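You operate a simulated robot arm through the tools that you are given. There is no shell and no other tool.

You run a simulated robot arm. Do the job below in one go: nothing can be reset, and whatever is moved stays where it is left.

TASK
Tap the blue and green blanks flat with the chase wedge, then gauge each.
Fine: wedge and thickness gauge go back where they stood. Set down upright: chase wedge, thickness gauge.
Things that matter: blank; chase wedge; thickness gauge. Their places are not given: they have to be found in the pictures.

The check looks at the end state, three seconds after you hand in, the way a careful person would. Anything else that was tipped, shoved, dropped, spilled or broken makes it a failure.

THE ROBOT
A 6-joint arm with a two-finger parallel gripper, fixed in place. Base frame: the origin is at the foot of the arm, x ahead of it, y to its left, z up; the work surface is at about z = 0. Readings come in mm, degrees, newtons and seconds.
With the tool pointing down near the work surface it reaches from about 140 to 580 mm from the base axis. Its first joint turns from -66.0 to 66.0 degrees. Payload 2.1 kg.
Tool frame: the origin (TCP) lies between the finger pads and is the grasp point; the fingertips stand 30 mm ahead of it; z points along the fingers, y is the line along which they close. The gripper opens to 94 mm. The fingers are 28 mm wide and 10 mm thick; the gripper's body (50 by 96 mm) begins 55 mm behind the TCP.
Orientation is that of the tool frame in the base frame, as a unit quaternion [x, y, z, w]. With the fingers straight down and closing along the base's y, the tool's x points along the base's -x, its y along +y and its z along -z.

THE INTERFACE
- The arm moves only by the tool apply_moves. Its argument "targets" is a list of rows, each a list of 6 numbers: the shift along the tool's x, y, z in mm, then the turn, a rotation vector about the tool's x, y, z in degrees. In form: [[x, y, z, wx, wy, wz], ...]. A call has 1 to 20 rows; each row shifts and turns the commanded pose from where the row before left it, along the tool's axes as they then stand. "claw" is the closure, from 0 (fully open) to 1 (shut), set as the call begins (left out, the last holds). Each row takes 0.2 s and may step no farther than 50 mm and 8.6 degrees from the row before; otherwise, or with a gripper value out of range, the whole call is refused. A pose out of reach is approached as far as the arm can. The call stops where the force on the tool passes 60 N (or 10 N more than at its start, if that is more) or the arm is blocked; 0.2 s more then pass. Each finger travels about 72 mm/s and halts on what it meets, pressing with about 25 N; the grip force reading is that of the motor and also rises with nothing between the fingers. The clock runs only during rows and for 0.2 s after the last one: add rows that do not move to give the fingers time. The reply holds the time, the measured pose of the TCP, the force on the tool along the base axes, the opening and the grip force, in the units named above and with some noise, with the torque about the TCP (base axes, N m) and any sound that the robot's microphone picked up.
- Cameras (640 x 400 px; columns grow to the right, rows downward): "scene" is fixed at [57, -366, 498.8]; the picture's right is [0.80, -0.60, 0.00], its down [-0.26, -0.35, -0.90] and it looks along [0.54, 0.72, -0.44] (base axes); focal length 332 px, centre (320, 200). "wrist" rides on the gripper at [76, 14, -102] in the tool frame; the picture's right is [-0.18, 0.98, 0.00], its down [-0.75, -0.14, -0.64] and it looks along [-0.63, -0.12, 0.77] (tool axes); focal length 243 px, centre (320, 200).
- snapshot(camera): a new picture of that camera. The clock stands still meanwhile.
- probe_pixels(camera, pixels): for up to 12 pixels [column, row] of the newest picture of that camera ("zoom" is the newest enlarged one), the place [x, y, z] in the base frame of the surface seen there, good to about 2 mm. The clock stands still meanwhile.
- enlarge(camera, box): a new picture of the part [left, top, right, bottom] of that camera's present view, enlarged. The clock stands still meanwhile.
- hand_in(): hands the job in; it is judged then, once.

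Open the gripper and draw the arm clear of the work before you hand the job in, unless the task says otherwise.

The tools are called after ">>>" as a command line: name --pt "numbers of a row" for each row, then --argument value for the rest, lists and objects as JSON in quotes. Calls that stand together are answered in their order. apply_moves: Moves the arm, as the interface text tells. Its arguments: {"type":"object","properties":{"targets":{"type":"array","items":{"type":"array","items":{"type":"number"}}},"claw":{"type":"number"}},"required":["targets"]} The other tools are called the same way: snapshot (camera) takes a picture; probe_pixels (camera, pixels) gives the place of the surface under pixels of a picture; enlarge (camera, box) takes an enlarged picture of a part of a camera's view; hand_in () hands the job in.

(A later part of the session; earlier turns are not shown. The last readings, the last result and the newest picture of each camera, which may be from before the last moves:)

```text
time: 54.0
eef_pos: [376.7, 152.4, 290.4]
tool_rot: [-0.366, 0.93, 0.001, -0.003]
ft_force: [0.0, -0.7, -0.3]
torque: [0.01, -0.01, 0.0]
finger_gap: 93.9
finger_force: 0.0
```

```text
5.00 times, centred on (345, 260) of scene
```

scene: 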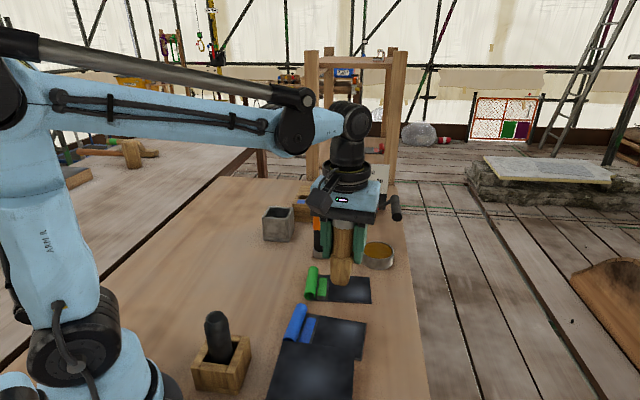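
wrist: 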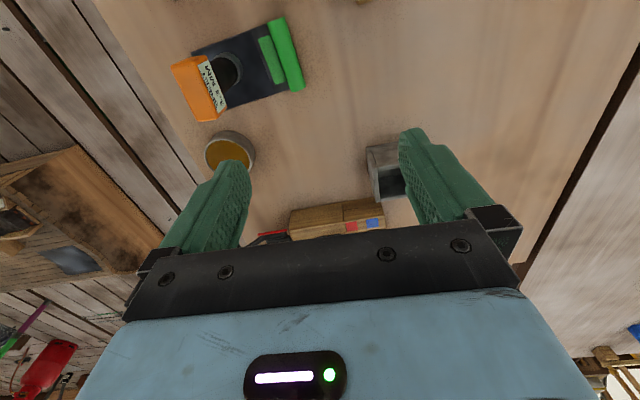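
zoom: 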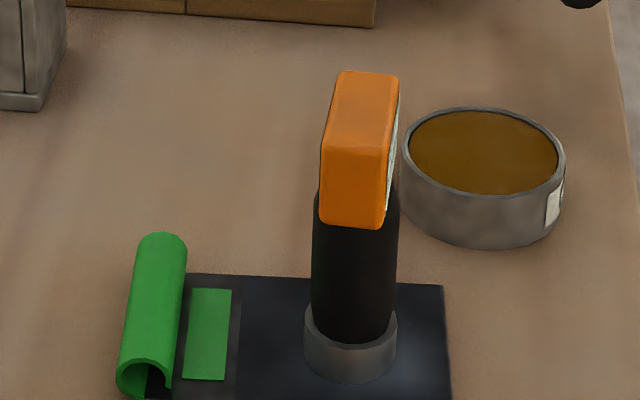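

The display now reads "1.3 MM SHEET", so gauging works on the dark panel – the panel is the sheet. I haven't yet given it clean, brief taps, though, so I'll put the gauge back, tap properly, and gauge again afterwards. First I go back down over the gauge.

>>> apply_moves --pt "8.4 -42.3 0 0 0 0" --pt "8.4 -42.3 0 0 0 0" --pt "8.4 -42.3 0 0 0 0" --pt "0 0 41 0 0 0" --pt "0 0 41 0 0 0" --pt "0 0 41 0 0 0" --pt "0 0 41 0 0 0" --pt "0 0 40 0 0 0" --pt "0 0 0 0 0 0" --claw 0

>>> snapshot --camera "wrist"

```text
time: 56.0
eef_pos: [442.6, 42.8, 85.4]
tool_rot: [-0.366, 0.93, 0.002, -0.003]
ft_force: [-0.1, 0.4, 0.5]
torque: [-0.01, -0.02, -0.02]
finger_gap: 94.3
finger_force: 0.0
```

```text
taken
```

wrist: 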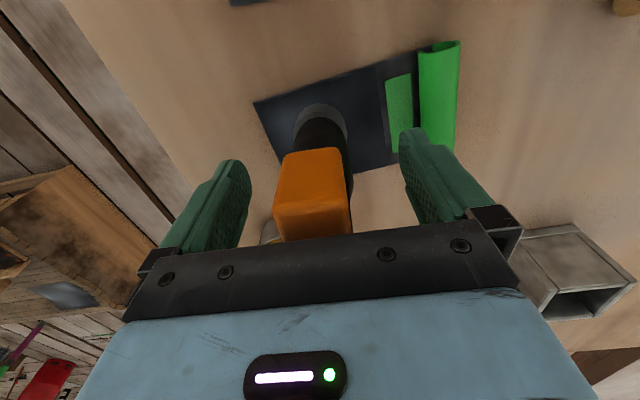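

The gauge is between the fingers; I grip, lift and carry it back above its own spot (471.4,193.3).

>>> apply_moves --pt "0 0 0 0 0 0" --pt "0 0 0 0 0 0" --pt "0 0 0 0 0 0" --pt "0 0 0 0 0 0" --pt "0 0 -30 0 0 0" --pt "0 0 -30 0 0 0" --pt "-31.1 22.6 0 0 0 0" --pt "-31.1 22.6 0 0 0 0" --pt "-31.1 22.6 0 0 0 0" --pt "-31.1 22.6 0 0 0 0" --pt "0 0 0 0 0 0" --claw 1

>>> snapshot --camera "wrist"

>>> enlarge --camera "scene" --box '[280, 150, 400, 310]'

```text
time: 58.4
eef_pos: [472.4, 193.7, 145.9]
tool_rot: [-0.366, 0.931, 0.001, -0.004]
ft_force: [0.4, 0.3, -1.6]
torque: [-0.02, -0.03, -0.03]
finger_gap: 35.4
finger_force: 25.1
```

```text
taken
```

wrist: 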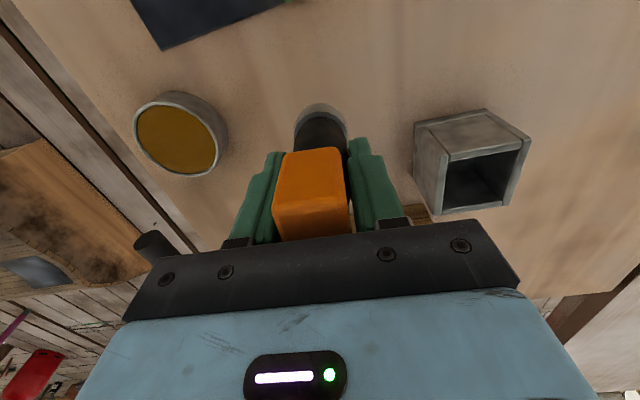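

```text
2.50 times, centred on (340, 230) of scene
```

zoom: 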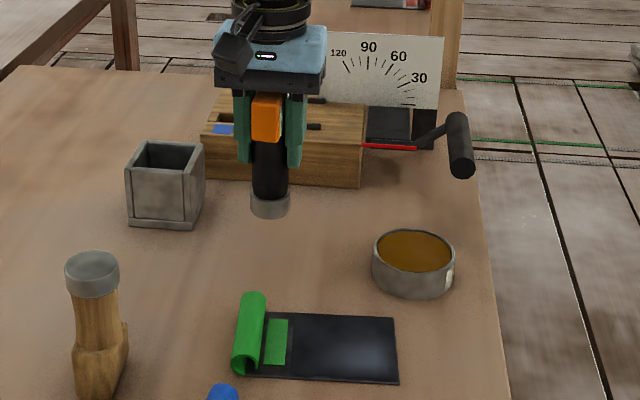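

The gauge hangs above its own spot. I lower it close to the table and then in small steps.

>>> apply_moves --pt "0 0 30 0 0 0" --pt "0 0 30 0 0 0" --pt "0 0 2 0 0 0" --pt "0 0 1 0 0 0" --pt "0 0 1 0 0 0" --pt "0 0 0 0 0 0" --claw 1

```text
time: 59.8
eef_pos: [472.6, 191.9, 81.7]
tool_rot: [-0.367, 0.93, 0.002, -0.003]
ft_force: [-1.0, -0.6, 9.4]
torque: [-0.11, -0.06, -0.03]
finger_gap: 35.2
finger_force: 24.4
```

It touches (9 N). I open, then rise straight up.

>>> apply_moves --pt "0 0 0 0 0 0" --pt "0 0 0 0 0 0" --pt "0 0 0 0 0 0" --pt "0 0 0 0 0 0" --pt "0 0 -41 0 0 0" --pt "0 0 -41 0 0 0" --pt "0 0 -41 0 0 0" --pt "0 0 -41 0 0 0" --pt "0 0 -41 0 0 0" --pt "0 0 0 0 0 0" --claw 0

>>> enlarge --camera "scene" --box '[295, 195, 345, 265]'

>>> snapshot --camera "wrist"

```text
time: 62.0
eef_pos: [474.3, 190.8, 287.9]
tool_rot: [-0.366, 0.93, 0.002, -0.003]
ft_force: [-1.0, 0.6, 0.1]
torque: [0.0, 0.01, 0.0]
finger_gap: 93.9
finger_force: 0.0
```

```text
5.71 times, centred on (320, 230) of scene
```

zoom: 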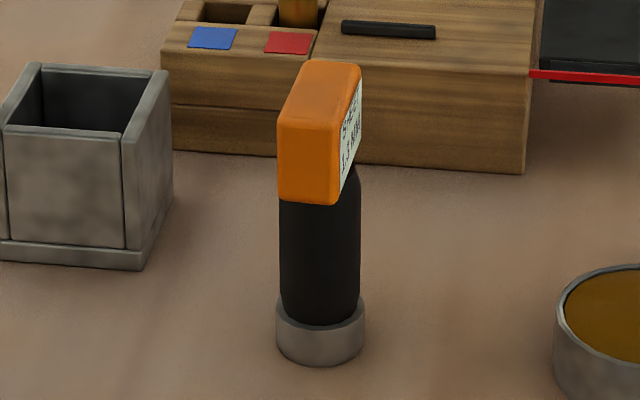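

```text
taken
```

wrist: 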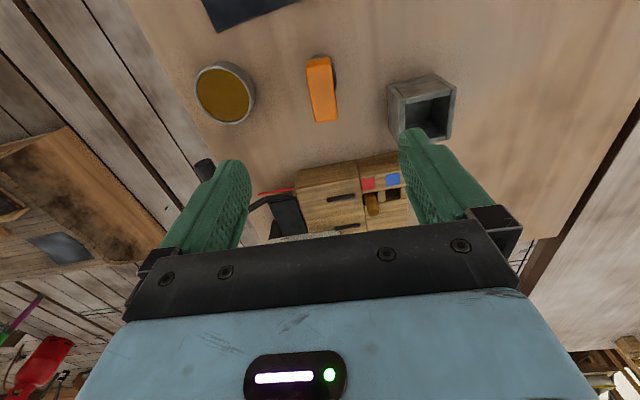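

The gauge is back in place. I go to the wedge again, above (258.5,137.7), and look before descending.

>>> apply_moves --pt "38.7 21.5 0 0 0 0" --pt "38.7 21.5 0 0 0 0" --pt "38.7 21.5 0 0 0 0" --pt "38.7 21.5 0 0 0 0" --pt "38.7 21.5 0 0 0 -2" --pt "0 0 0 0 0 0" --claw 0

>>> snapshot --camera "wrist"

>>> probe_pixels --camera "wrist" --pixels '[[303, 90], [338, 90], [322, 75], [321, 109], [321, 91], [308, 50], [325, 44]]'

```text
time: 63.4
eef_pos: [257.5, 139.0, 289.7]
tool_rot: [-0.383, 0.924, 0.001, -0.004]
ft_force: [1.4, 0.1, 0.4]
torque: [0.02, 0.01, -0.03]
finger_gap: 93.9
finger_force: 0.0
```

```text
taken
```

wrist: 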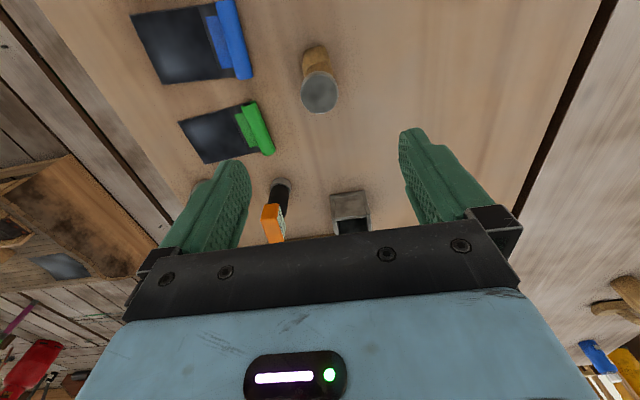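

```text
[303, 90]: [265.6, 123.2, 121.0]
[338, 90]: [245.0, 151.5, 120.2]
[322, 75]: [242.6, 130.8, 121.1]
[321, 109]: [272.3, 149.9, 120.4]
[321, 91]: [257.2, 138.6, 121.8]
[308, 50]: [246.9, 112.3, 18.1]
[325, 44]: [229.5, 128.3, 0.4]
```

The cap is at about (257,138.5), right below. I descend to TCP z≈69 so that the palm nearly touches the cap, and grip.

>>> apply_moves --pt "0 0 44 0 0 0" --pt "0 0 44 0 0 0" --pt "0 0 44 0 0 0" --pt "0 0 44 0 0 0" --pt "0 0 43 0 0 0" --pt "0 0 0 0 0 0" --claw 0

>>> apply_moves --pt "0 0 0 0 0 0" --pt "0 0 0 0 0 0" --pt "0 0 0 0 0 0" --pt "0 0 0 0 0 0" --pt "0 0 -25 0 0 0" --pt "0 0 -25 0 0 0" --pt "0 0 -10 0 0 0" --claw 1

>>> enlarge --camera "scene" --box '[180, 170, 340, 300]'

```text
time: 64.8
eef_pos: [257.2, 138.9, 68.1]
tool_rot: [-0.383, 0.924, 0.002, -0.003]
ft_force: [0.7, -0.1, 0.3]
torque: [0.01, -0.01, -0.01]
finger_gap: 93.9
finger_force: 0.1
```

```text
time: 66.4
eef_pos: [256.8, 138.9, 130.1]
tool_rot: [-0.382, 0.924, 0.002, -0.003]
ft_force: [-0.7, 0.0, -1.5]
torque: [0.02, -0.01, -0.03]
finger_gap: 39.4
finger_force: 25.2
```

```text
3.08 times, centred on (260, 235) of scene
```

zoom: 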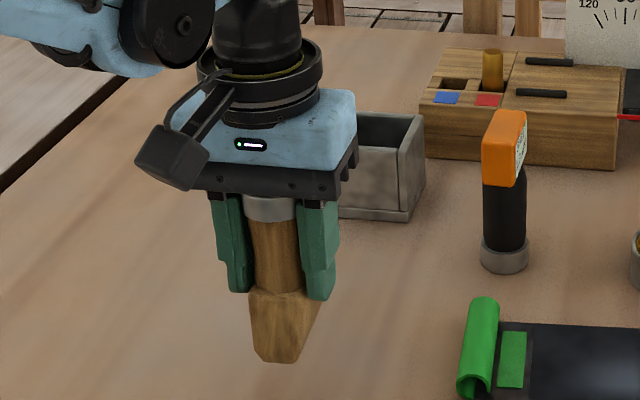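

The wedge is in hand, 68 mm from TCP to foot. I carry it over the blue panel's centre and stop about 20 mm above.

>>> apply_moves --pt "11.3 -37.3 0 0 0 0" --pt "11.3 -37.3 0 0 0 0" --pt "11.3 -37.3 0 0 0 0" --pt "11.3 -37.3 0 0 0 0" --pt "11.3 -37.3 0 0 0 6" --pt "0 0 18 0 0 0" --pt "0 0 17 0 0 0" --pt "0 0 0 0 0 0" --pt "0 0 0 0 0 0" --claw 1

>>> enlarge --camera "scene" --box '[260, 240, 400, 360]'

```text
time: 68.4
eef_pos: [347.5, -31.7, 94.3]
tool_rot: [-0.334, 0.943, 0.002, -0.004]
ft_force: [0.0, 0.2, -2.2]
torque: [0.02, 0.03, -0.03]
finger_gap: 39.7
finger_force: 24.8
```

```text
3.33 times, centred on (330, 300) of scene
```

zoom: 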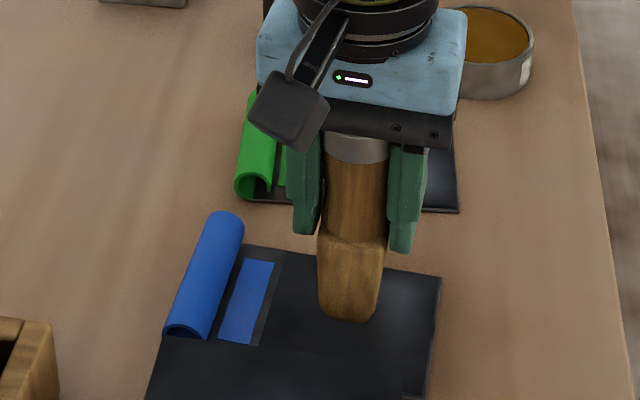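

The foot is about 21 mm above the sheet. I do a series of brief taps, each touching and coming straight up again, slightly deeper each time.

>>> apply_moves --pt "0 0 22 0 0 0" --pt "0 0 -14 0 0 0" --pt "0 0 15 0 0 0" --pt "0 0 -14 0 0 0" --pt "0 0 15 0 0 0" --pt "0 0 -14 0 0 0" --pt "0 0 15 0 0 0" --pt "0 0 -14 0 0 0" --pt "0 0 0 0 0 0" --claw 1

>>> enlarge --camera "scene" --box '[260, 240, 400, 360]'

```text
time: 70.4
eef_pos: [348.2, -33.2, 82.4]
tool_rot: [-0.334, 0.943, 0.001, -0.004]
ft_force: [-0.7, -0.5, -2.0]
torque: [0.0, -0.01, -0.01]
finger_gap: 39.7
finger_force: 24.8
```

```text
3.33 times, centred on (330, 300) of scene
```

zoom: 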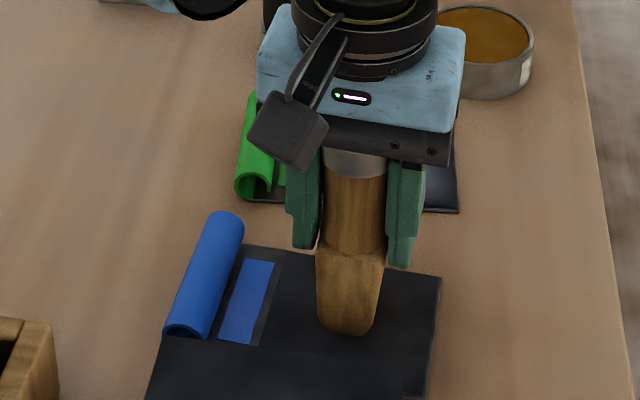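

No sound or change. I try a livelier tap at about 200 mm/s: rise to ~40 mm above the sheet, strike and rebound.

>>> apply_moves --pt "0 0 -28 0 0 0" --pt "0 0 0 0 0 0" --pt "0 0 41 0 0 0" --pt "0 0 -40 0 0 0" --pt "0 0 0 0 0 0" --claw 1

>>> enlarge --camera "scene" --box '[260, 240, 400, 360]'

```text
time: 71.6
eef_pos: [348.0, -32.1, 110.5]
tool_rot: [-0.334, 0.943, 0.002, -0.004]
ft_force: [-0.4, 0.2, -1.4]
torque: [0.01, -0.02, -0.02]
finger_gap: 39.4
finger_force: 24.5
```

```text
3.33 times, centred on (330, 300) of scene
```

zoom: 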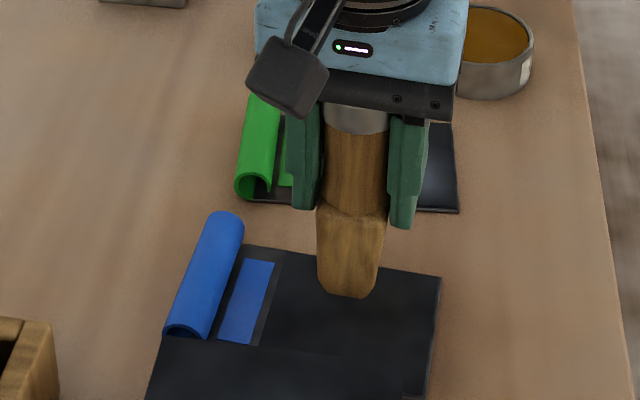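

I lift away sideways and look at the blue sheet again in the same close-up.

>>> apply_moves --pt "0 0 -40 0 0 0" --pt "0 0 -40 0 0 0" --pt "0 45 0 0 0 0" --pt "0 45 0 0 0 0" --pt "0 45 0 0 0 0" --pt "0 0 0 0 0 0" --claw 1

>>> enlarge --camera "scene" --box '[280, 295, 380, 370]'

>>> enlarge --camera "scene" --box '[340, 305, 380, 365]'

>>> snapshot --camera "wrist"

```text
time: 73.0
eef_pos: [263.8, 74.4, 191.6]
tool_rot: [-0.334, 0.943, 0.001, -0.004]
ft_force: [0.3, 0.5, -1.6]
torque: [-0.01, 0.02, 0.01]
finger_gap: 39.4
finger_force: 24.8
```

```text
5.33 times, centred on (330, 332) of scene
```

zoom: 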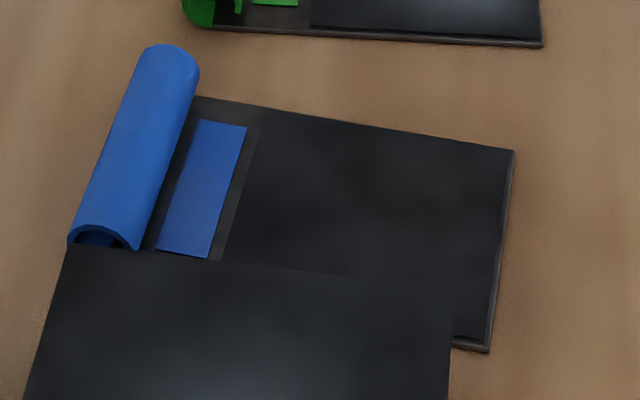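

```text
6.67 times, centred on (360, 335) of scene
```

zoom: 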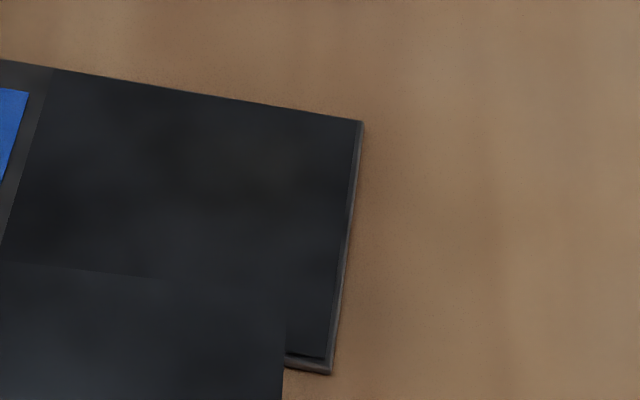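

```text
taken
```

wrist: 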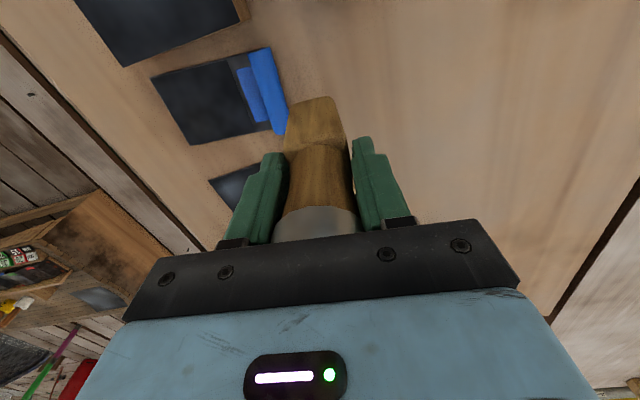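

The sheen of the bulge on the blue sheet is gone: it is uniformly dark and flat now, so the brief taps did it. The green sheet still has its bright bulge. I carry the wedge above the green sheet for the same series.

>>> apply_moves --pt "-29.4 -34.6 0 0 0 0" --pt "-29.4 -34.6 0 0 0 0" --pt "-29.4 -34.6 0 0 0 0" --pt "-29.4 -34.6 0 0 0 0" --pt "0 0 0 0 0 -5" --pt "0 0 49 0 0 0" --pt "0 0 48 0 0 0" --pt "0 0 0 0 0 0" --pt "0 0 0 0 0 0" --claw 1

>>> enlarge --camera "scene" --box '[270, 210, 410, 330]'

```text
time: 75.0
eef_pos: [441.5, 38.7, 92.2]
tool_rot: [-0.375, 0.927, 0.001, -0.004]
ft_force: [0.8, -0.1, -2.3]
torque: [0.01, 0.03, -0.03]
finger_gap: 39.5
finger_force: 25.0
```

```text
3.33 times, centred on (340, 270) of scene
```

zoom: 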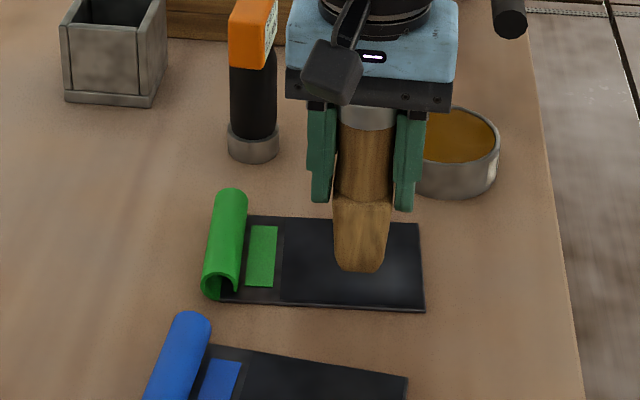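

In place above the green sheet. I give the same kind of brief tap series.

>>> apply_moves --pt "0 0 21.5 0 0 0" --pt "0 0 -14 0 0 0" --pt "0 0 15 0 0 0" --pt "0 0 -14 0 0 0" --pt "0 0 15 0 0 0" --pt "0 0 -14 0 0 0" --pt "0 0 15 0 0 0" --pt "0 0 -14 0 0 0" --pt "0 0 0 0 0 0" --claw 1

>>> enlarge --camera "scene" --box '[270, 210, 410, 330]'

```text
time: 77.0
eef_pos: [442.3, 39.0, 81.8]
tool_rot: [-0.374, 0.927, 0.002, -0.003]
ft_force: [0.0, -0.1, -1.4]
torque: [-0.02, 0.02, 0.04]
finger_gap: 39.6
finger_force: 24.3
```

```text
3.33 times, centred on (340, 270) of scene
```

zoom: 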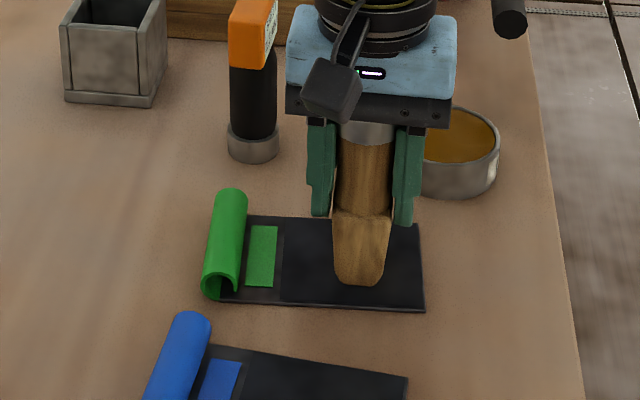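

The sheen on the green sheet is gone too. I lift and carry the wedge back above its own spot, then check both sheets.

>>> apply_moves --pt "0 0 -45 0 0 0" --pt "0 0 -45 0 0 0" --pt "12.8 39.6 0 0 0 0" --pt "12.8 39.6 0 0 0 0" --pt "12.8 39.6 0 0 0 0" --pt "12.8 39.6 0 0 0 0" --pt "12.8 39.6 0 0 0 -1" --pt "0 0 0 0 0 0" --pt "0 0 0 0 0 0" --claw 1

>>> enlarge --camera "scene" --box '[280, 260, 390, 370]'

>>> snapshot --camera "wrist"

```text
time: 79.0
eef_pos: [258.9, 137.1, 174.1]
tool_rot: [-0.382, 0.924, 0.0, -0.003]
ft_force: [-0.6, 0.1, 0.0]
torque: [-0.02, -0.02, 0.01]
finger_gap: 39.5
finger_force: 25.3
```

```text
3.64 times, centred on (335, 315) of scene
```

zoom: 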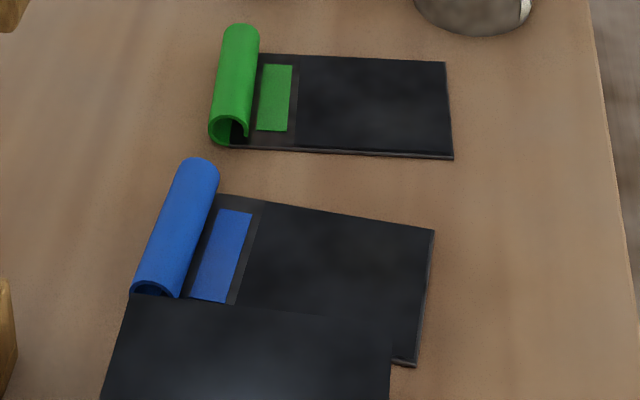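

```text
taken
```

wrist: 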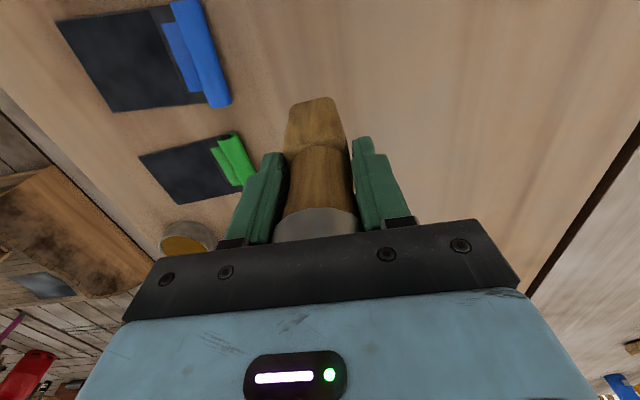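

Both sheets are now evenly dark and flat. I lower the wedge onto its spot.

>>> apply_moves --pt "0 0 40 0 0 0" --pt "0 0 40 0 0 0" --pt "0 0 20 0 0 0" --pt "0 0 5 0 0 0" --pt "0 0 1 0 0 0" --pt "0 0 1 0 0 0" --pt "0 0 0 0 0 0" --claw 1

```text
time: 80.6
eef_pos: [257.8, 136.6, 65.4]
tool_rot: [-0.383, 0.924, 0.001, -0.004]
ft_force: [-0.6, 1.1, 18.5]
torque: [-0.06, -0.19, 0.01]
finger_gap: 39.5
finger_force: 24.8
```

It stands on the table (18 N). I ease 0.5 mm, open the fingers, and rise straight up.

>>> apply_moves --pt "0 0 -0.5 0 0 0" --pt "0 0 0 0 0 0" --claw 1

>>> apply_moves --pt "0 0 0 0 0 0" --pt "0 0 0 0 0 0" --pt "0 0 0 0 0 0" --pt "0 0 0 0 0 0" --pt "0 0 -45 0 0 0" --pt "0 0 -45 0 0 0" --pt "0 0 -45 0 0 0" --pt "0 0 -45 0 0 0" --pt "0 0 -42 0 0 0" --pt "0 0 0 0 0 0" --claw 0

>>> snapshot --camera "wrist"

>>> probe_pixels --camera "wrist" --pixels '[[303, 90], [338, 90], [322, 75], [321, 109], [321, 91]]'

>>> enlarge --camera "scene" --box '[230, 240, 330, 320]'

```text
time: 81.2
eef_pos: [258.8, 136.0, 66.5]
tool_rot: [-0.383, 0.924, 0.001, -0.004]
ft_force: [0.5, -0.2, -2.3]
torque: [-0.02, 0.0, 0.02]
finger_gap: 39.7
finger_force: 25.2
```

```text
time: 83.4
eef_pos: [259.8, 137.1, 287.9]
tool_rot: [-0.383, 0.924, 0.001, -0.003]
ft_force: [-0.3, 0.1, -0.1]
torque: [-0.02, -0.01, 0.0]
finger_gap: 93.8
finger_force: 0.1
```

```text
taken
```

wrist: 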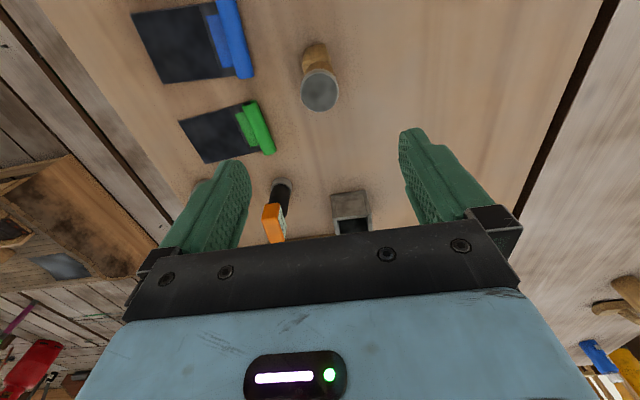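

```text
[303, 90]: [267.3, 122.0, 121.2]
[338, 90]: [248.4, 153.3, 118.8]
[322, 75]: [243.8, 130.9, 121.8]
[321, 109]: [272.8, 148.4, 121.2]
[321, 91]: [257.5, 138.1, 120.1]
```

```text
5.00 times, centred on (280, 280) of scene
```

zoom: 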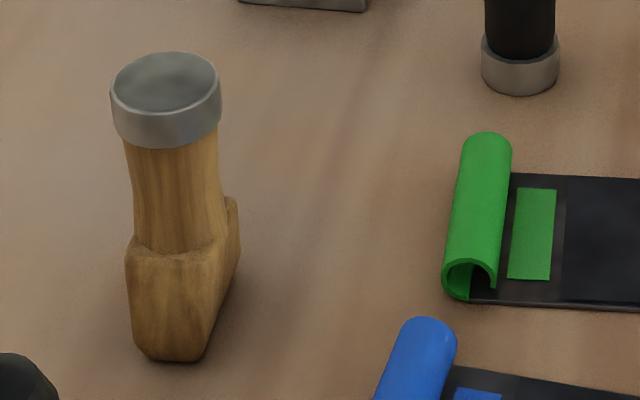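

The wedge stands as it did originally (cap at (258,138)). Now the gauge: I move above it.

>>> apply_moves --pt "-38 -22.6 0 0 0 0" --pt "-38 -22.6 0 0 0 0" --pt "-38 -22.6 0 0 0 0" --pt "-38 -22.6 0 0 0 0" --pt "-38 -22.6 0 0 0 2" --pt "0 0 40 0 0 0" --pt "0 0 40 0 0 0" --pt "0 0 0 0 0 0" --pt "0 0 0 0 0 0" --claw 0

>>> snapshot --camera "wrist"

>>> enlarge --camera "wrist" --box '[270, 60, 370, 180]'

```text
time: 85.4
eef_pos: [474.0, 190.7, 207.2]
tool_rot: [-0.366, 0.931, 0.002, -0.004]
ft_force: [0.6, 0.2, -1.1]
torque: [-0.02, 0.02, 0.02]
finger_gap: 93.9
finger_force: 0.1
```

```text
taken
```

wrist: 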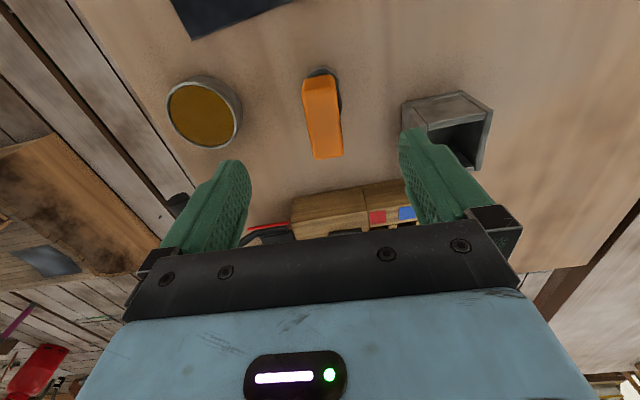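

```text
3.33 times, centred on (320, 120) of wrist
```

zoom: 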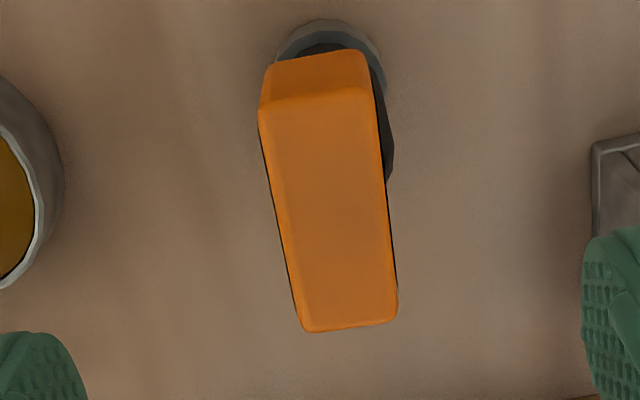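

The gauge is within a millimetre of the midline. I descend and grip it.

>>> apply_moves --pt "0 0.7 42 0 0 0" --pt "0 0 42 0 0 0" --pt "0 0 41 0 0 0" --pt "0 0 0 0 0 0" --claw 0

>>> apply_moves --pt "0 0 0 0 0 0" --pt "0 0 0 0 0 0" --pt "0 0 0 0 0 0" --pt "0 0 0 0 0 0" --pt "0 0 0 0 0 0" --claw 1

>>> snapshot --camera "wrist"

```text
time: 86.4
eef_pos: [470.2, 192.0, 79.9]
tool_rot: [-0.367, 0.93, 0.002, -0.003]
ft_force: [0.1, -0.9, 0.7]
torque: [0.0, 0.01, -0.01]
finger_gap: 94.1
finger_force: 0.0
```

```text
time: 87.6
eef_pos: [470.9, 190.5, 80.3]
tool_rot: [-0.366, 0.931, 0.002, -0.003]
ft_force: [0.4, -0.5, -0.9]
torque: [-0.03, -0.01, 0.02]
finger_gap: 35.7
finger_force: 24.4
```

```text
taken
```

wrist: 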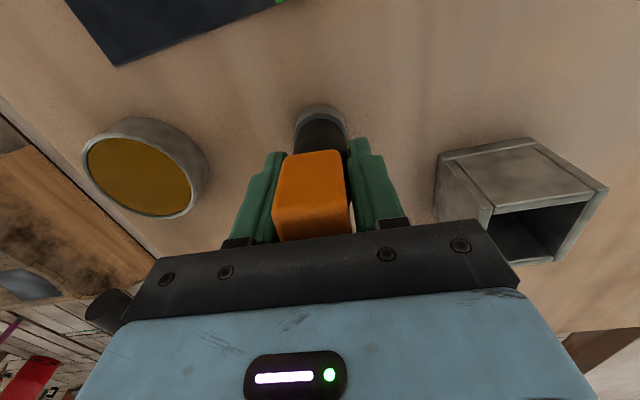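

Gripped. I lift, carry it over the green sheet's centre and lower to just above.

>>> apply_moves --pt "0 0 -30 0 0 0" --pt "0 0 -30 0 0 0" --pt "30.6 -22.6 0 0 0 0" --pt "30.6 -22.6 0 0 0 0" --pt "30.6 -22.6 0 0 0 0" --pt "30.6 -22.6 0 0 0 0" --pt "0 0 25 0 0 0" --pt "0 0 25 0 0 0" --pt "0 0 2 0 0 0" --pt "0 0 0 0 0 0" --pt "0 0 0 0 0 0" --claw 1

>>> enlarge --camera "scene" --box '[300, 200, 400, 310]'

```text
time: 90.0
eef_pos: [444.7, 41.5, 90.6]
tool_rot: [-0.367, 0.93, 0.002, -0.003]
ft_force: [0.3, -0.2, -1.4]
torque: [0.02, -0.01, 0.0]
finger_gap: 35.5
finger_force: 25.0
```

```text
3.64 times, centred on (350, 255) of scene
```

zoom: 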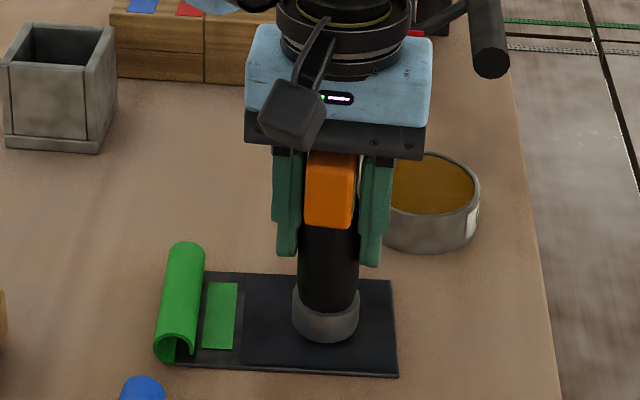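

I lower in 1 mm steps until the foot meets the sheet.

>>> apply_moves --pt "0 0 1.5 0 0 0" --pt "0 0 1 0 0 0" --pt "0 0 1 0 0 0" --pt "0 0 1 0 0 0" --pt "0 0 0 0 0 0" --pt "0 0 0 0 0 0" --claw 1

```text
time: 91.4
eef_pos: [445.0, 41.5, 84.9]
tool_rot: [-0.365, 0.931, 0.001, -0.004]
ft_force: [0.2, -0.2, -1.8]
torque: [0.0, -0.03, 0.01]
finger_gap: 35.4
finger_force: 25.2
```

>>> apply_moves --pt "0 0 1 0 0 0" --pt "0 0 1 0 0 0" --pt "0 0 0 0 0 0" --pt "0 0 0 0 0 0" --claw 1

>>> enlarge --camera "scene" --box '[320, 220, 370, 300]'

```text
time: 92.4
eef_pos: [445.0, 43.0, 83.6]
tool_rot: [-0.367, 0.93, 0.002, -0.004]
ft_force: [0.7, 1.8, 21.2]
torque: [-0.06, -0.18, 0.03]
finger_gap: 35.6
finger_force: 25.5
```

```text
5.00 times, centred on (345, 260) of scene
```

zoom: 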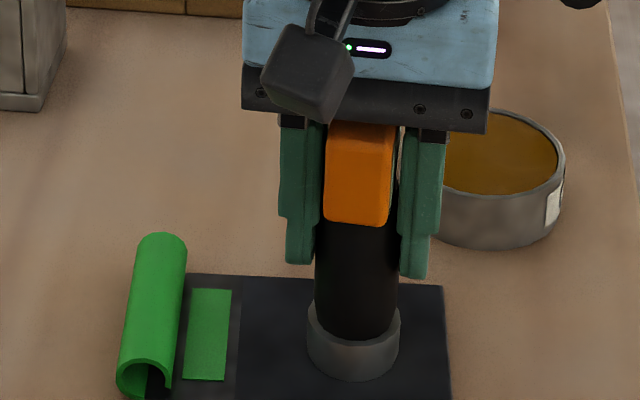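

Contact at 21 N. As before, I ease off, release the gauge standing on the sheet for a moment, and rise to read it.

>>> apply_moves --pt "0 0 -0.7 0 0 0" --pt "0 0 0 0 0 0" --claw 1

>>> apply_moves --pt "0 0 0 0 0 0" --pt "0 0 0 0 0 0" --pt "0 0 0 0 0 0" --pt "0 0 0 0 0 0" --pt "0 0 -41 0 0 0" --pt "0 0 -41 0 0 0" --pt "0 0 -41 0 0 0" --pt "0 0 -41 0 0 0" --pt "0 0 -41 0 0 0" --pt "-8.4 42.3 0 0 0 0" --pt "-8.4 42.3 0 0 0 0" --pt "-8.4 42.3 0 0 0 0" --pt "0 0 0 0 0 0" --claw 0

>>> snapshot --camera "wrist"

>>> enlarge --camera "wrist" --box '[150, 30, 290, 140]'

```text
time: 93.0
eef_pos: [445.4, 43.4, 84.1]
tool_rot: [-0.367, 0.93, 0.002, -0.003]
ft_force: [2.1, 0.4, 5.2]
torque: [-0.03, -0.26, 0.04]
finger_gap: 35.7
finger_force: 25.0
```

```text
time: 95.8
eef_pos: [378.9, 151.7, 292.6]
tool_rot: [-0.367, 0.93, 0.001, -0.003]
ft_force: [-1.1, 0.3, -0.1]
torque: [0.03, 0.0, -0.01]
finger_gap: 94.1
finger_force: 0.1
```

```text
taken
```

wrist: 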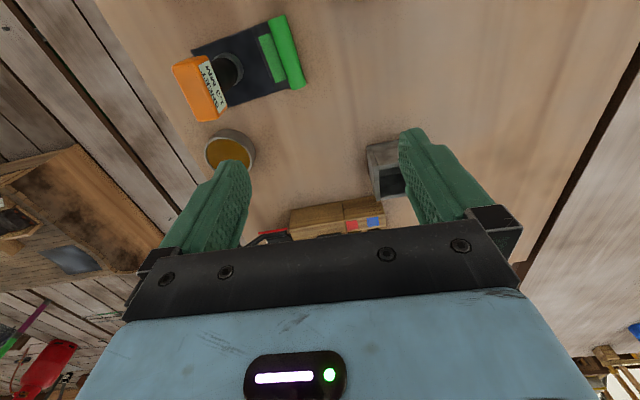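

```text
3.64 times, centred on (220, 85) of wrist
```

zoom: 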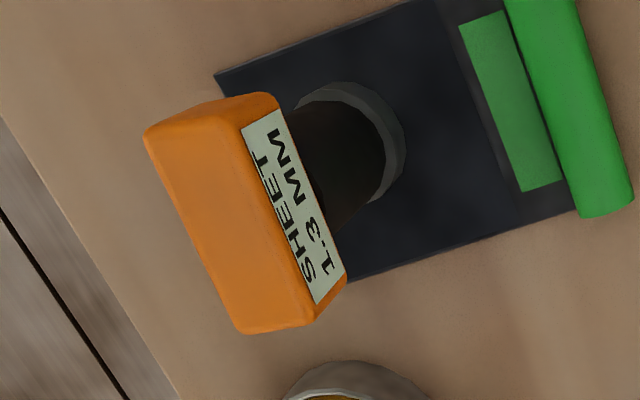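

It reads 1.3 MM standing on the flattened green sheet. I go back down, grip it and lift.

>>> apply_moves --pt "8.4 -42.3 0 0 0 0" --pt "8.4 -42.3 0 0 0 0" --pt "8.4 -42.3 0 0 0 0" --pt "0 0 41 0 0 0" --pt "0 0 41 0 0 0" --pt "0 0 41 0 0 0" --pt "0 0 41 0 0 0" --pt "0 0 40 0 0 0" --pt "0 0 0 0 0 0" --claw 0

>>> apply_moves --pt "0 0 0 0 0 0" --pt "0 0 0 0 0 0" --pt "0 0 0 0 0 0" --pt "0 0 0 0 0 0" --pt "0 0 -30 0 0 0" --pt "0 0 -30 0 0 0" --pt "0 0 0 0 0 0" --claw 1

>>> snapshot --camera "wrist"

```text
time: 97.8
eef_pos: [444.2, 42.7, 84.9]
tool_rot: [-0.367, 0.93, 0.002, -0.004]
ft_force: [0.9, 0.2, 0.8]
torque: [-0.01, -0.01, 0.02]
finger_gap: 94.0
finger_force: 0.0
```

```text
time: 99.4
eef_pos: [443.6, 41.9, 144.7]
tool_rot: [-0.366, 0.93, 0.001, -0.003]
ft_force: [0.2, -0.3, -3.1]
torque: [-0.02, 0.01, -0.04]
finger_gap: 35.5
finger_force: 25.3
```

```text
taken
```

wrist: 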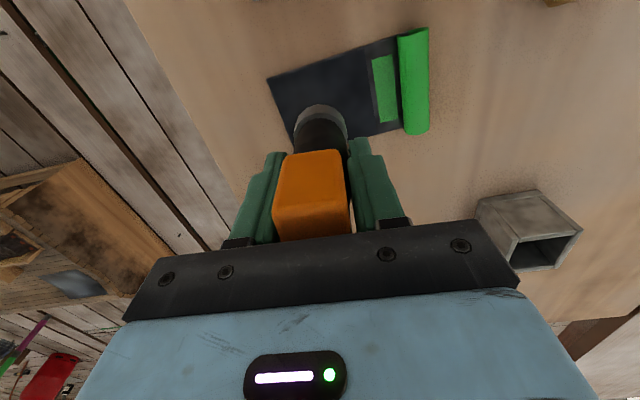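

Now over to the blue sheet's centre (349,-33), lowering to just above it.

>>> apply_moves --pt "40.2 3.3 0 0 0 0" --pt "40.2 3.3 0 0 0 0" --pt "40.2 3.3 0 0 0 0" --pt "0 0 25 0 0 0" --pt "0 0 25 0 0 0" --pt "0 0 5 0 0 0" --pt "0 0 0 0 0 0" --pt "0 0 0 0 0 0" --claw 1

>>> enlarge --camera "scene" --box '[270, 240, 390, 360]'

```text
time: 101.2
eef_pos: [348.7, -33.4, 91.9]
tool_rot: [-0.366, 0.931, 0.001, -0.004]
ft_force: [0.4, 0.2, -1.2]
torque: [0.02, 0.0, 0.02]
finger_gap: 35.8
finger_force: 25.0
```

```text
3.33 times, centred on (330, 300) of scene
```

zoom: 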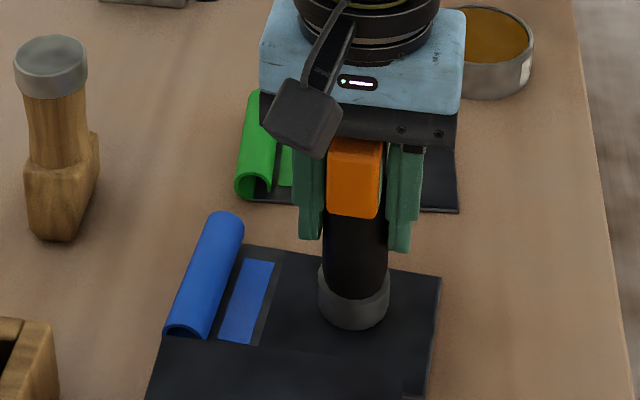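

Slightly above the blue sheet. I lower in small steps to contact.

>>> apply_moves --pt "0 0 2 0 0 0" --pt "0 0 1 0 0 0" --pt "0 0 1 0 0 0" --pt "0 0 1 0 0 0" --pt "0 0 1 0 0 0" --pt "0 0 1 0 0 0" --pt "0 0 0 0 0 0" --claw 1

```text
time: 102.8
eef_pos: [349.9, -34.2, 84.7]
tool_rot: [-0.366, 0.93, 0.002, -0.004]
ft_force: [-0.9, 0.5, 18.9]
torque: [-0.1, -0.14, 0.01]
finger_gap: 35.4
finger_force: 24.8
```

Contact at 19 N. I ease off, release it standing, and rise to read the display.

>>> apply_moves --pt "0 0 -0.5 0 0 0" --pt "0 0 0 0 0 0" --claw 1

>>> apply_moves --pt "0 0 0 0 0 0" --pt "0 0 0 0 0 0" --pt "0 0 0 0 0 0" --pt "0 0 0 0 0 0" --pt "0 0 -41 0 0 0" --pt "0 0 -41 0 0 0" --pt "0 0 -41 0 0 0" --pt "0 0 -41 0 0 0" --pt "0 0 -41 0 0 0" --pt "-8.4 42.3 0 0 0 0" --pt "-8.4 42.3 0 0 0 0" --pt "-8.4 42.3 0 0 0 0" --pt "0 0 0 0 0 0" --claw 0

>>> snapshot --camera "wrist"

>>> enlarge --camera "wrist" --box '[150, 30, 290, 140]'

```text
time: 103.4
eef_pos: [349.2, -33.5, 84.2]
tool_rot: [-0.367, 0.93, 0.001, -0.005]
ft_force: [-0.5, -0.5, -2.9]
torque: [-0.02, -0.02, -0.02]
finger_gap: 35.4
finger_force: 24.6
```

```text
time: 106.2
eef_pos: [282.2, 77.8, 291.3]
tool_rot: [-0.366, 0.931, 0.002, -0.003]
ft_force: [-0.3, -0.6, -0.6]
torque: [-0.01, -0.02, -0.02]
finger_gap: 93.9
finger_force: 0.1
```

```text
taken
```

wrist: 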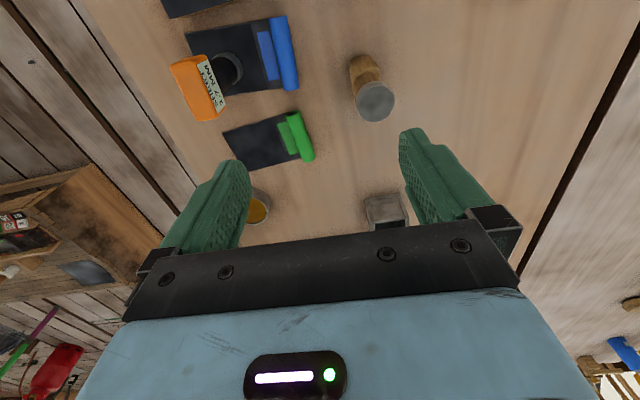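

```text
3.64 times, centred on (220, 85) of wrist
```

zoom: 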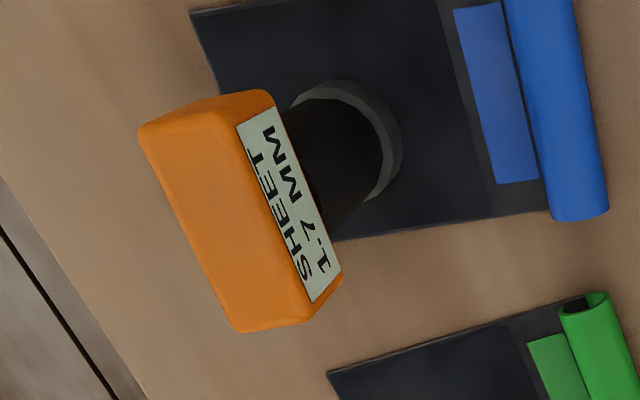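

The blue sheet reads 1.7 MM. Both are gauged; I go back down, grip the gauge and lift it.

>>> apply_moves --pt "8.4 -42.3 0 0 0 0" --pt "8.4 -42.3 0 0 0 0" --pt "8.4 -42.3 0 0 0 0" --pt "0 0 41 0 0 0" --pt "0 0 41 0 0 0" --pt "0 0 41 0 0 0" --pt "0 0 41 0 0 0" --pt "0 0 40 0 0 0" --pt "0 0 0 0 0 0" --claw 0

>>> apply_moves --pt "0 0 0 0 0 0" --pt "0 0 0 0 0 0" --pt "0 0 0 0 0 0" --pt "0 0 0 0 0 0" --pt "0 0 -30 0 0 0" --pt "0 0 -40 0 0 0" --pt "0 0 0 0 0 0" --claw 1

>>> snapshot --camera "scene"

```text
time: 108.2
eef_pos: [350.5, -32.9, 87.2]
tool_rot: [-0.367, 0.93, 0.002, -0.003]
ft_force: [-0.3, 0.1, 0.0]
torque: [-0.01, 0.01, 0.0]
finger_gap: 94.0
finger_force: 0.1
```

```text
time: 109.8
eef_pos: [349.8, -32.3, 157.1]
tool_rot: [-0.366, 0.93, 0.002, -0.003]
ft_force: [-0.2, -0.4, -1.4]
torque: [0.01, -0.01, 0.0]
finger_gap: 35.4
finger_force: 24.9
```

```text
taken
```

scene: 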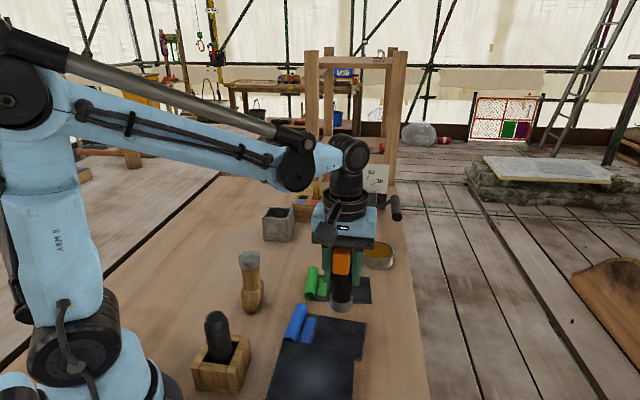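

The gauge is in hand. I carry it back above its own place (472.5,193).

>>> apply_moves --pt "-40.6 13.6 0 0 0 0" --pt "-40.6 13.6 0 0 0 0" --pt "-40.6 13.6 0 0 0 0" --pt "-40.6 13.6 0 0 0 0" --pt "-40.6 13.6 0 0 0 0" --pt "-40.6 13.6 0 0 0 0" --pt "0 0 35 0 0 0" --pt "0 0 27 0 0 0" --pt "0 0 0 0 0 0" --pt "0 0 0 0 0 0" --claw 1

>>> enlarge --camera "scene" --box '[295, 195, 345, 265]'

```text
time: 112.0
eef_pos: [472.1, 192.4, 93.7]
tool_rot: [-0.367, 0.93, 0.003, -0.004]
ft_force: [-0.3, -1.3, -2.1]
torque: [0.0, -0.01, 0.01]
finger_gap: 35.1
finger_force: 25.0
```

```text
5.71 times, centred on (320, 230) of scene
```

zoom: 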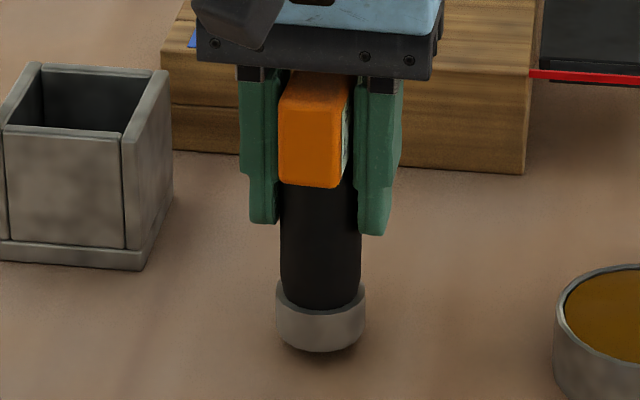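

The foot is ~10 mm above the table and about 1.3 mm left of its original spot in the view, so I shift slightly and lower in steps.

>>> apply_moves --pt "0 -1.3 7 0 0 0" --pt "0 0 2 0 0 0" --pt "0 0 1 0 0 0" --pt "0 0 1 0 0 0" --pt "0 0 0 0 0 0" --claw 1

```text
time: 113.2
eef_pos: [473.2, 191.6, 82.5]
tool_rot: [-0.367, 0.93, 0.002, -0.003]
ft_force: [-0.7, 0.3, 20.6]
torque: [-0.3, -0.27, 0.05]
finger_gap: 34.9
finger_force: 25.5
```

It's in contact (20 N). I ease 0.6 mm, open, and rise straight up.

>>> apply_moves --pt "0 0 -0.6 0 0 0" --pt "0 0 0 0 0 0" --claw 1

>>> apply_moves --pt "0 0 0 0 0 0" --pt "0 0 0 0 0 0" --pt "0 0 0 0 0 0" --pt "0 0 0 0 0 0" --pt "0 0 -41 0 0 0" --pt "0 0 -41 0 0 0" --pt "0 0 -41 0 0 0" --pt "0 0 -41 0 0 0" --pt "0 0 -41 0 0 0" --pt "0 0 0 0 0 0" --claw 0

>>> enlarge --camera "scene" --box '[295, 195, 345, 265]'

>>> snapshot --camera "scene"

>>> snapshot --camera "wrist"

```text
time: 113.8
eef_pos: [474.0, 191.2, 81.9]
tool_rot: [-0.367, 0.93, 0.002, -0.003]
ft_force: [0.8, -1.7, 3.3]
torque: [-0.14, -0.18, -0.01]
finger_gap: 35.4
finger_force: 25.2
```

```text
time: 116.0
eef_pos: [473.5, 190.8, 287.2]
tool_rot: [-0.367, 0.93, 0.001, -0.003]
ft_force: [-0.7, -0.5, 0.7]
torque: [-0.03, -0.03, -0.01]
finger_gap: 94.1
finger_force: 0.1
```

```text
5.71 times, centred on (320, 230) of scene
```

zoom: 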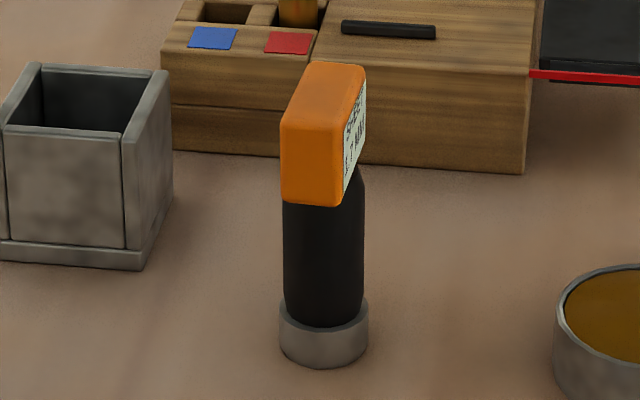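

```text
taken
```

scene: 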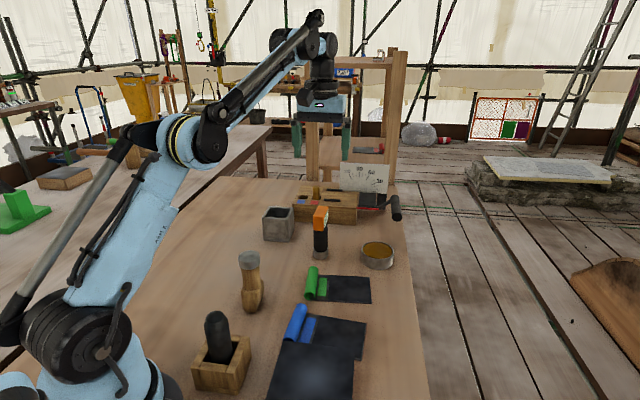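

```text
taken
```

wrist: 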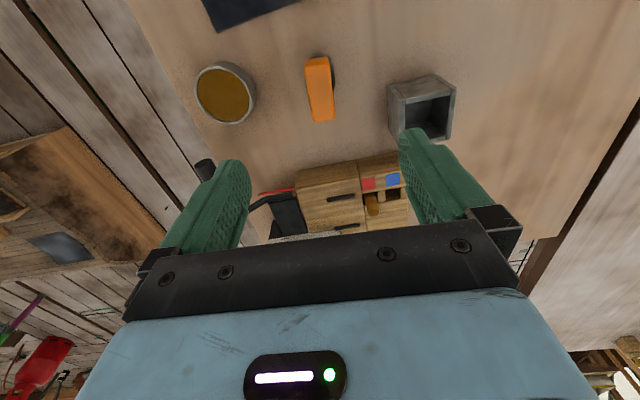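

The gauge stands back in place, showing its last reading, and the wedge, the sheets and everything else are as they should be. I draw the arm back clear and take a last look.

>>> apply_moves --pt "38.5 23.7 0 0 0 0" --pt "38.5 23.7 0 0 0 0" --pt "38.5 23.7 0 0 0 0" --pt "0 0 0 0 0 0" --pt "0 0 0 0 0 0" --claw 0

>>> enlarge --camera "scene" --box '[180, 190, 420, 400]'

```text
time: 117.2
eef_pos: [341.2, 165.0, 285.6]
tool_rot: [-0.367, 0.93, 0.002, -0.004]
ft_force: [0.4, 0.3, 0.2]
torque: [0.02, -0.01, -0.05]
finger_gap: 94.2
finger_force: 0.0
```

```text
1.90 times, centred on (300, 295) of scene
```

zoom: 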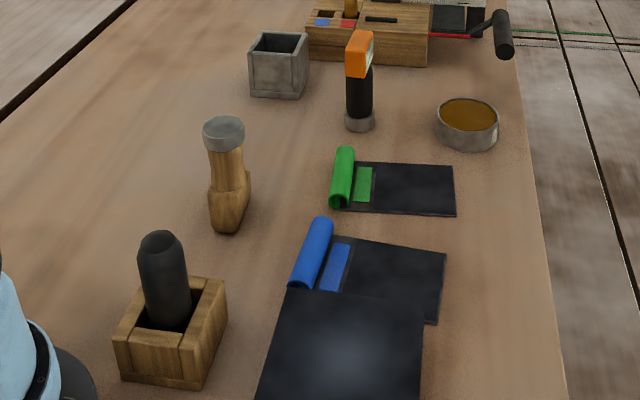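

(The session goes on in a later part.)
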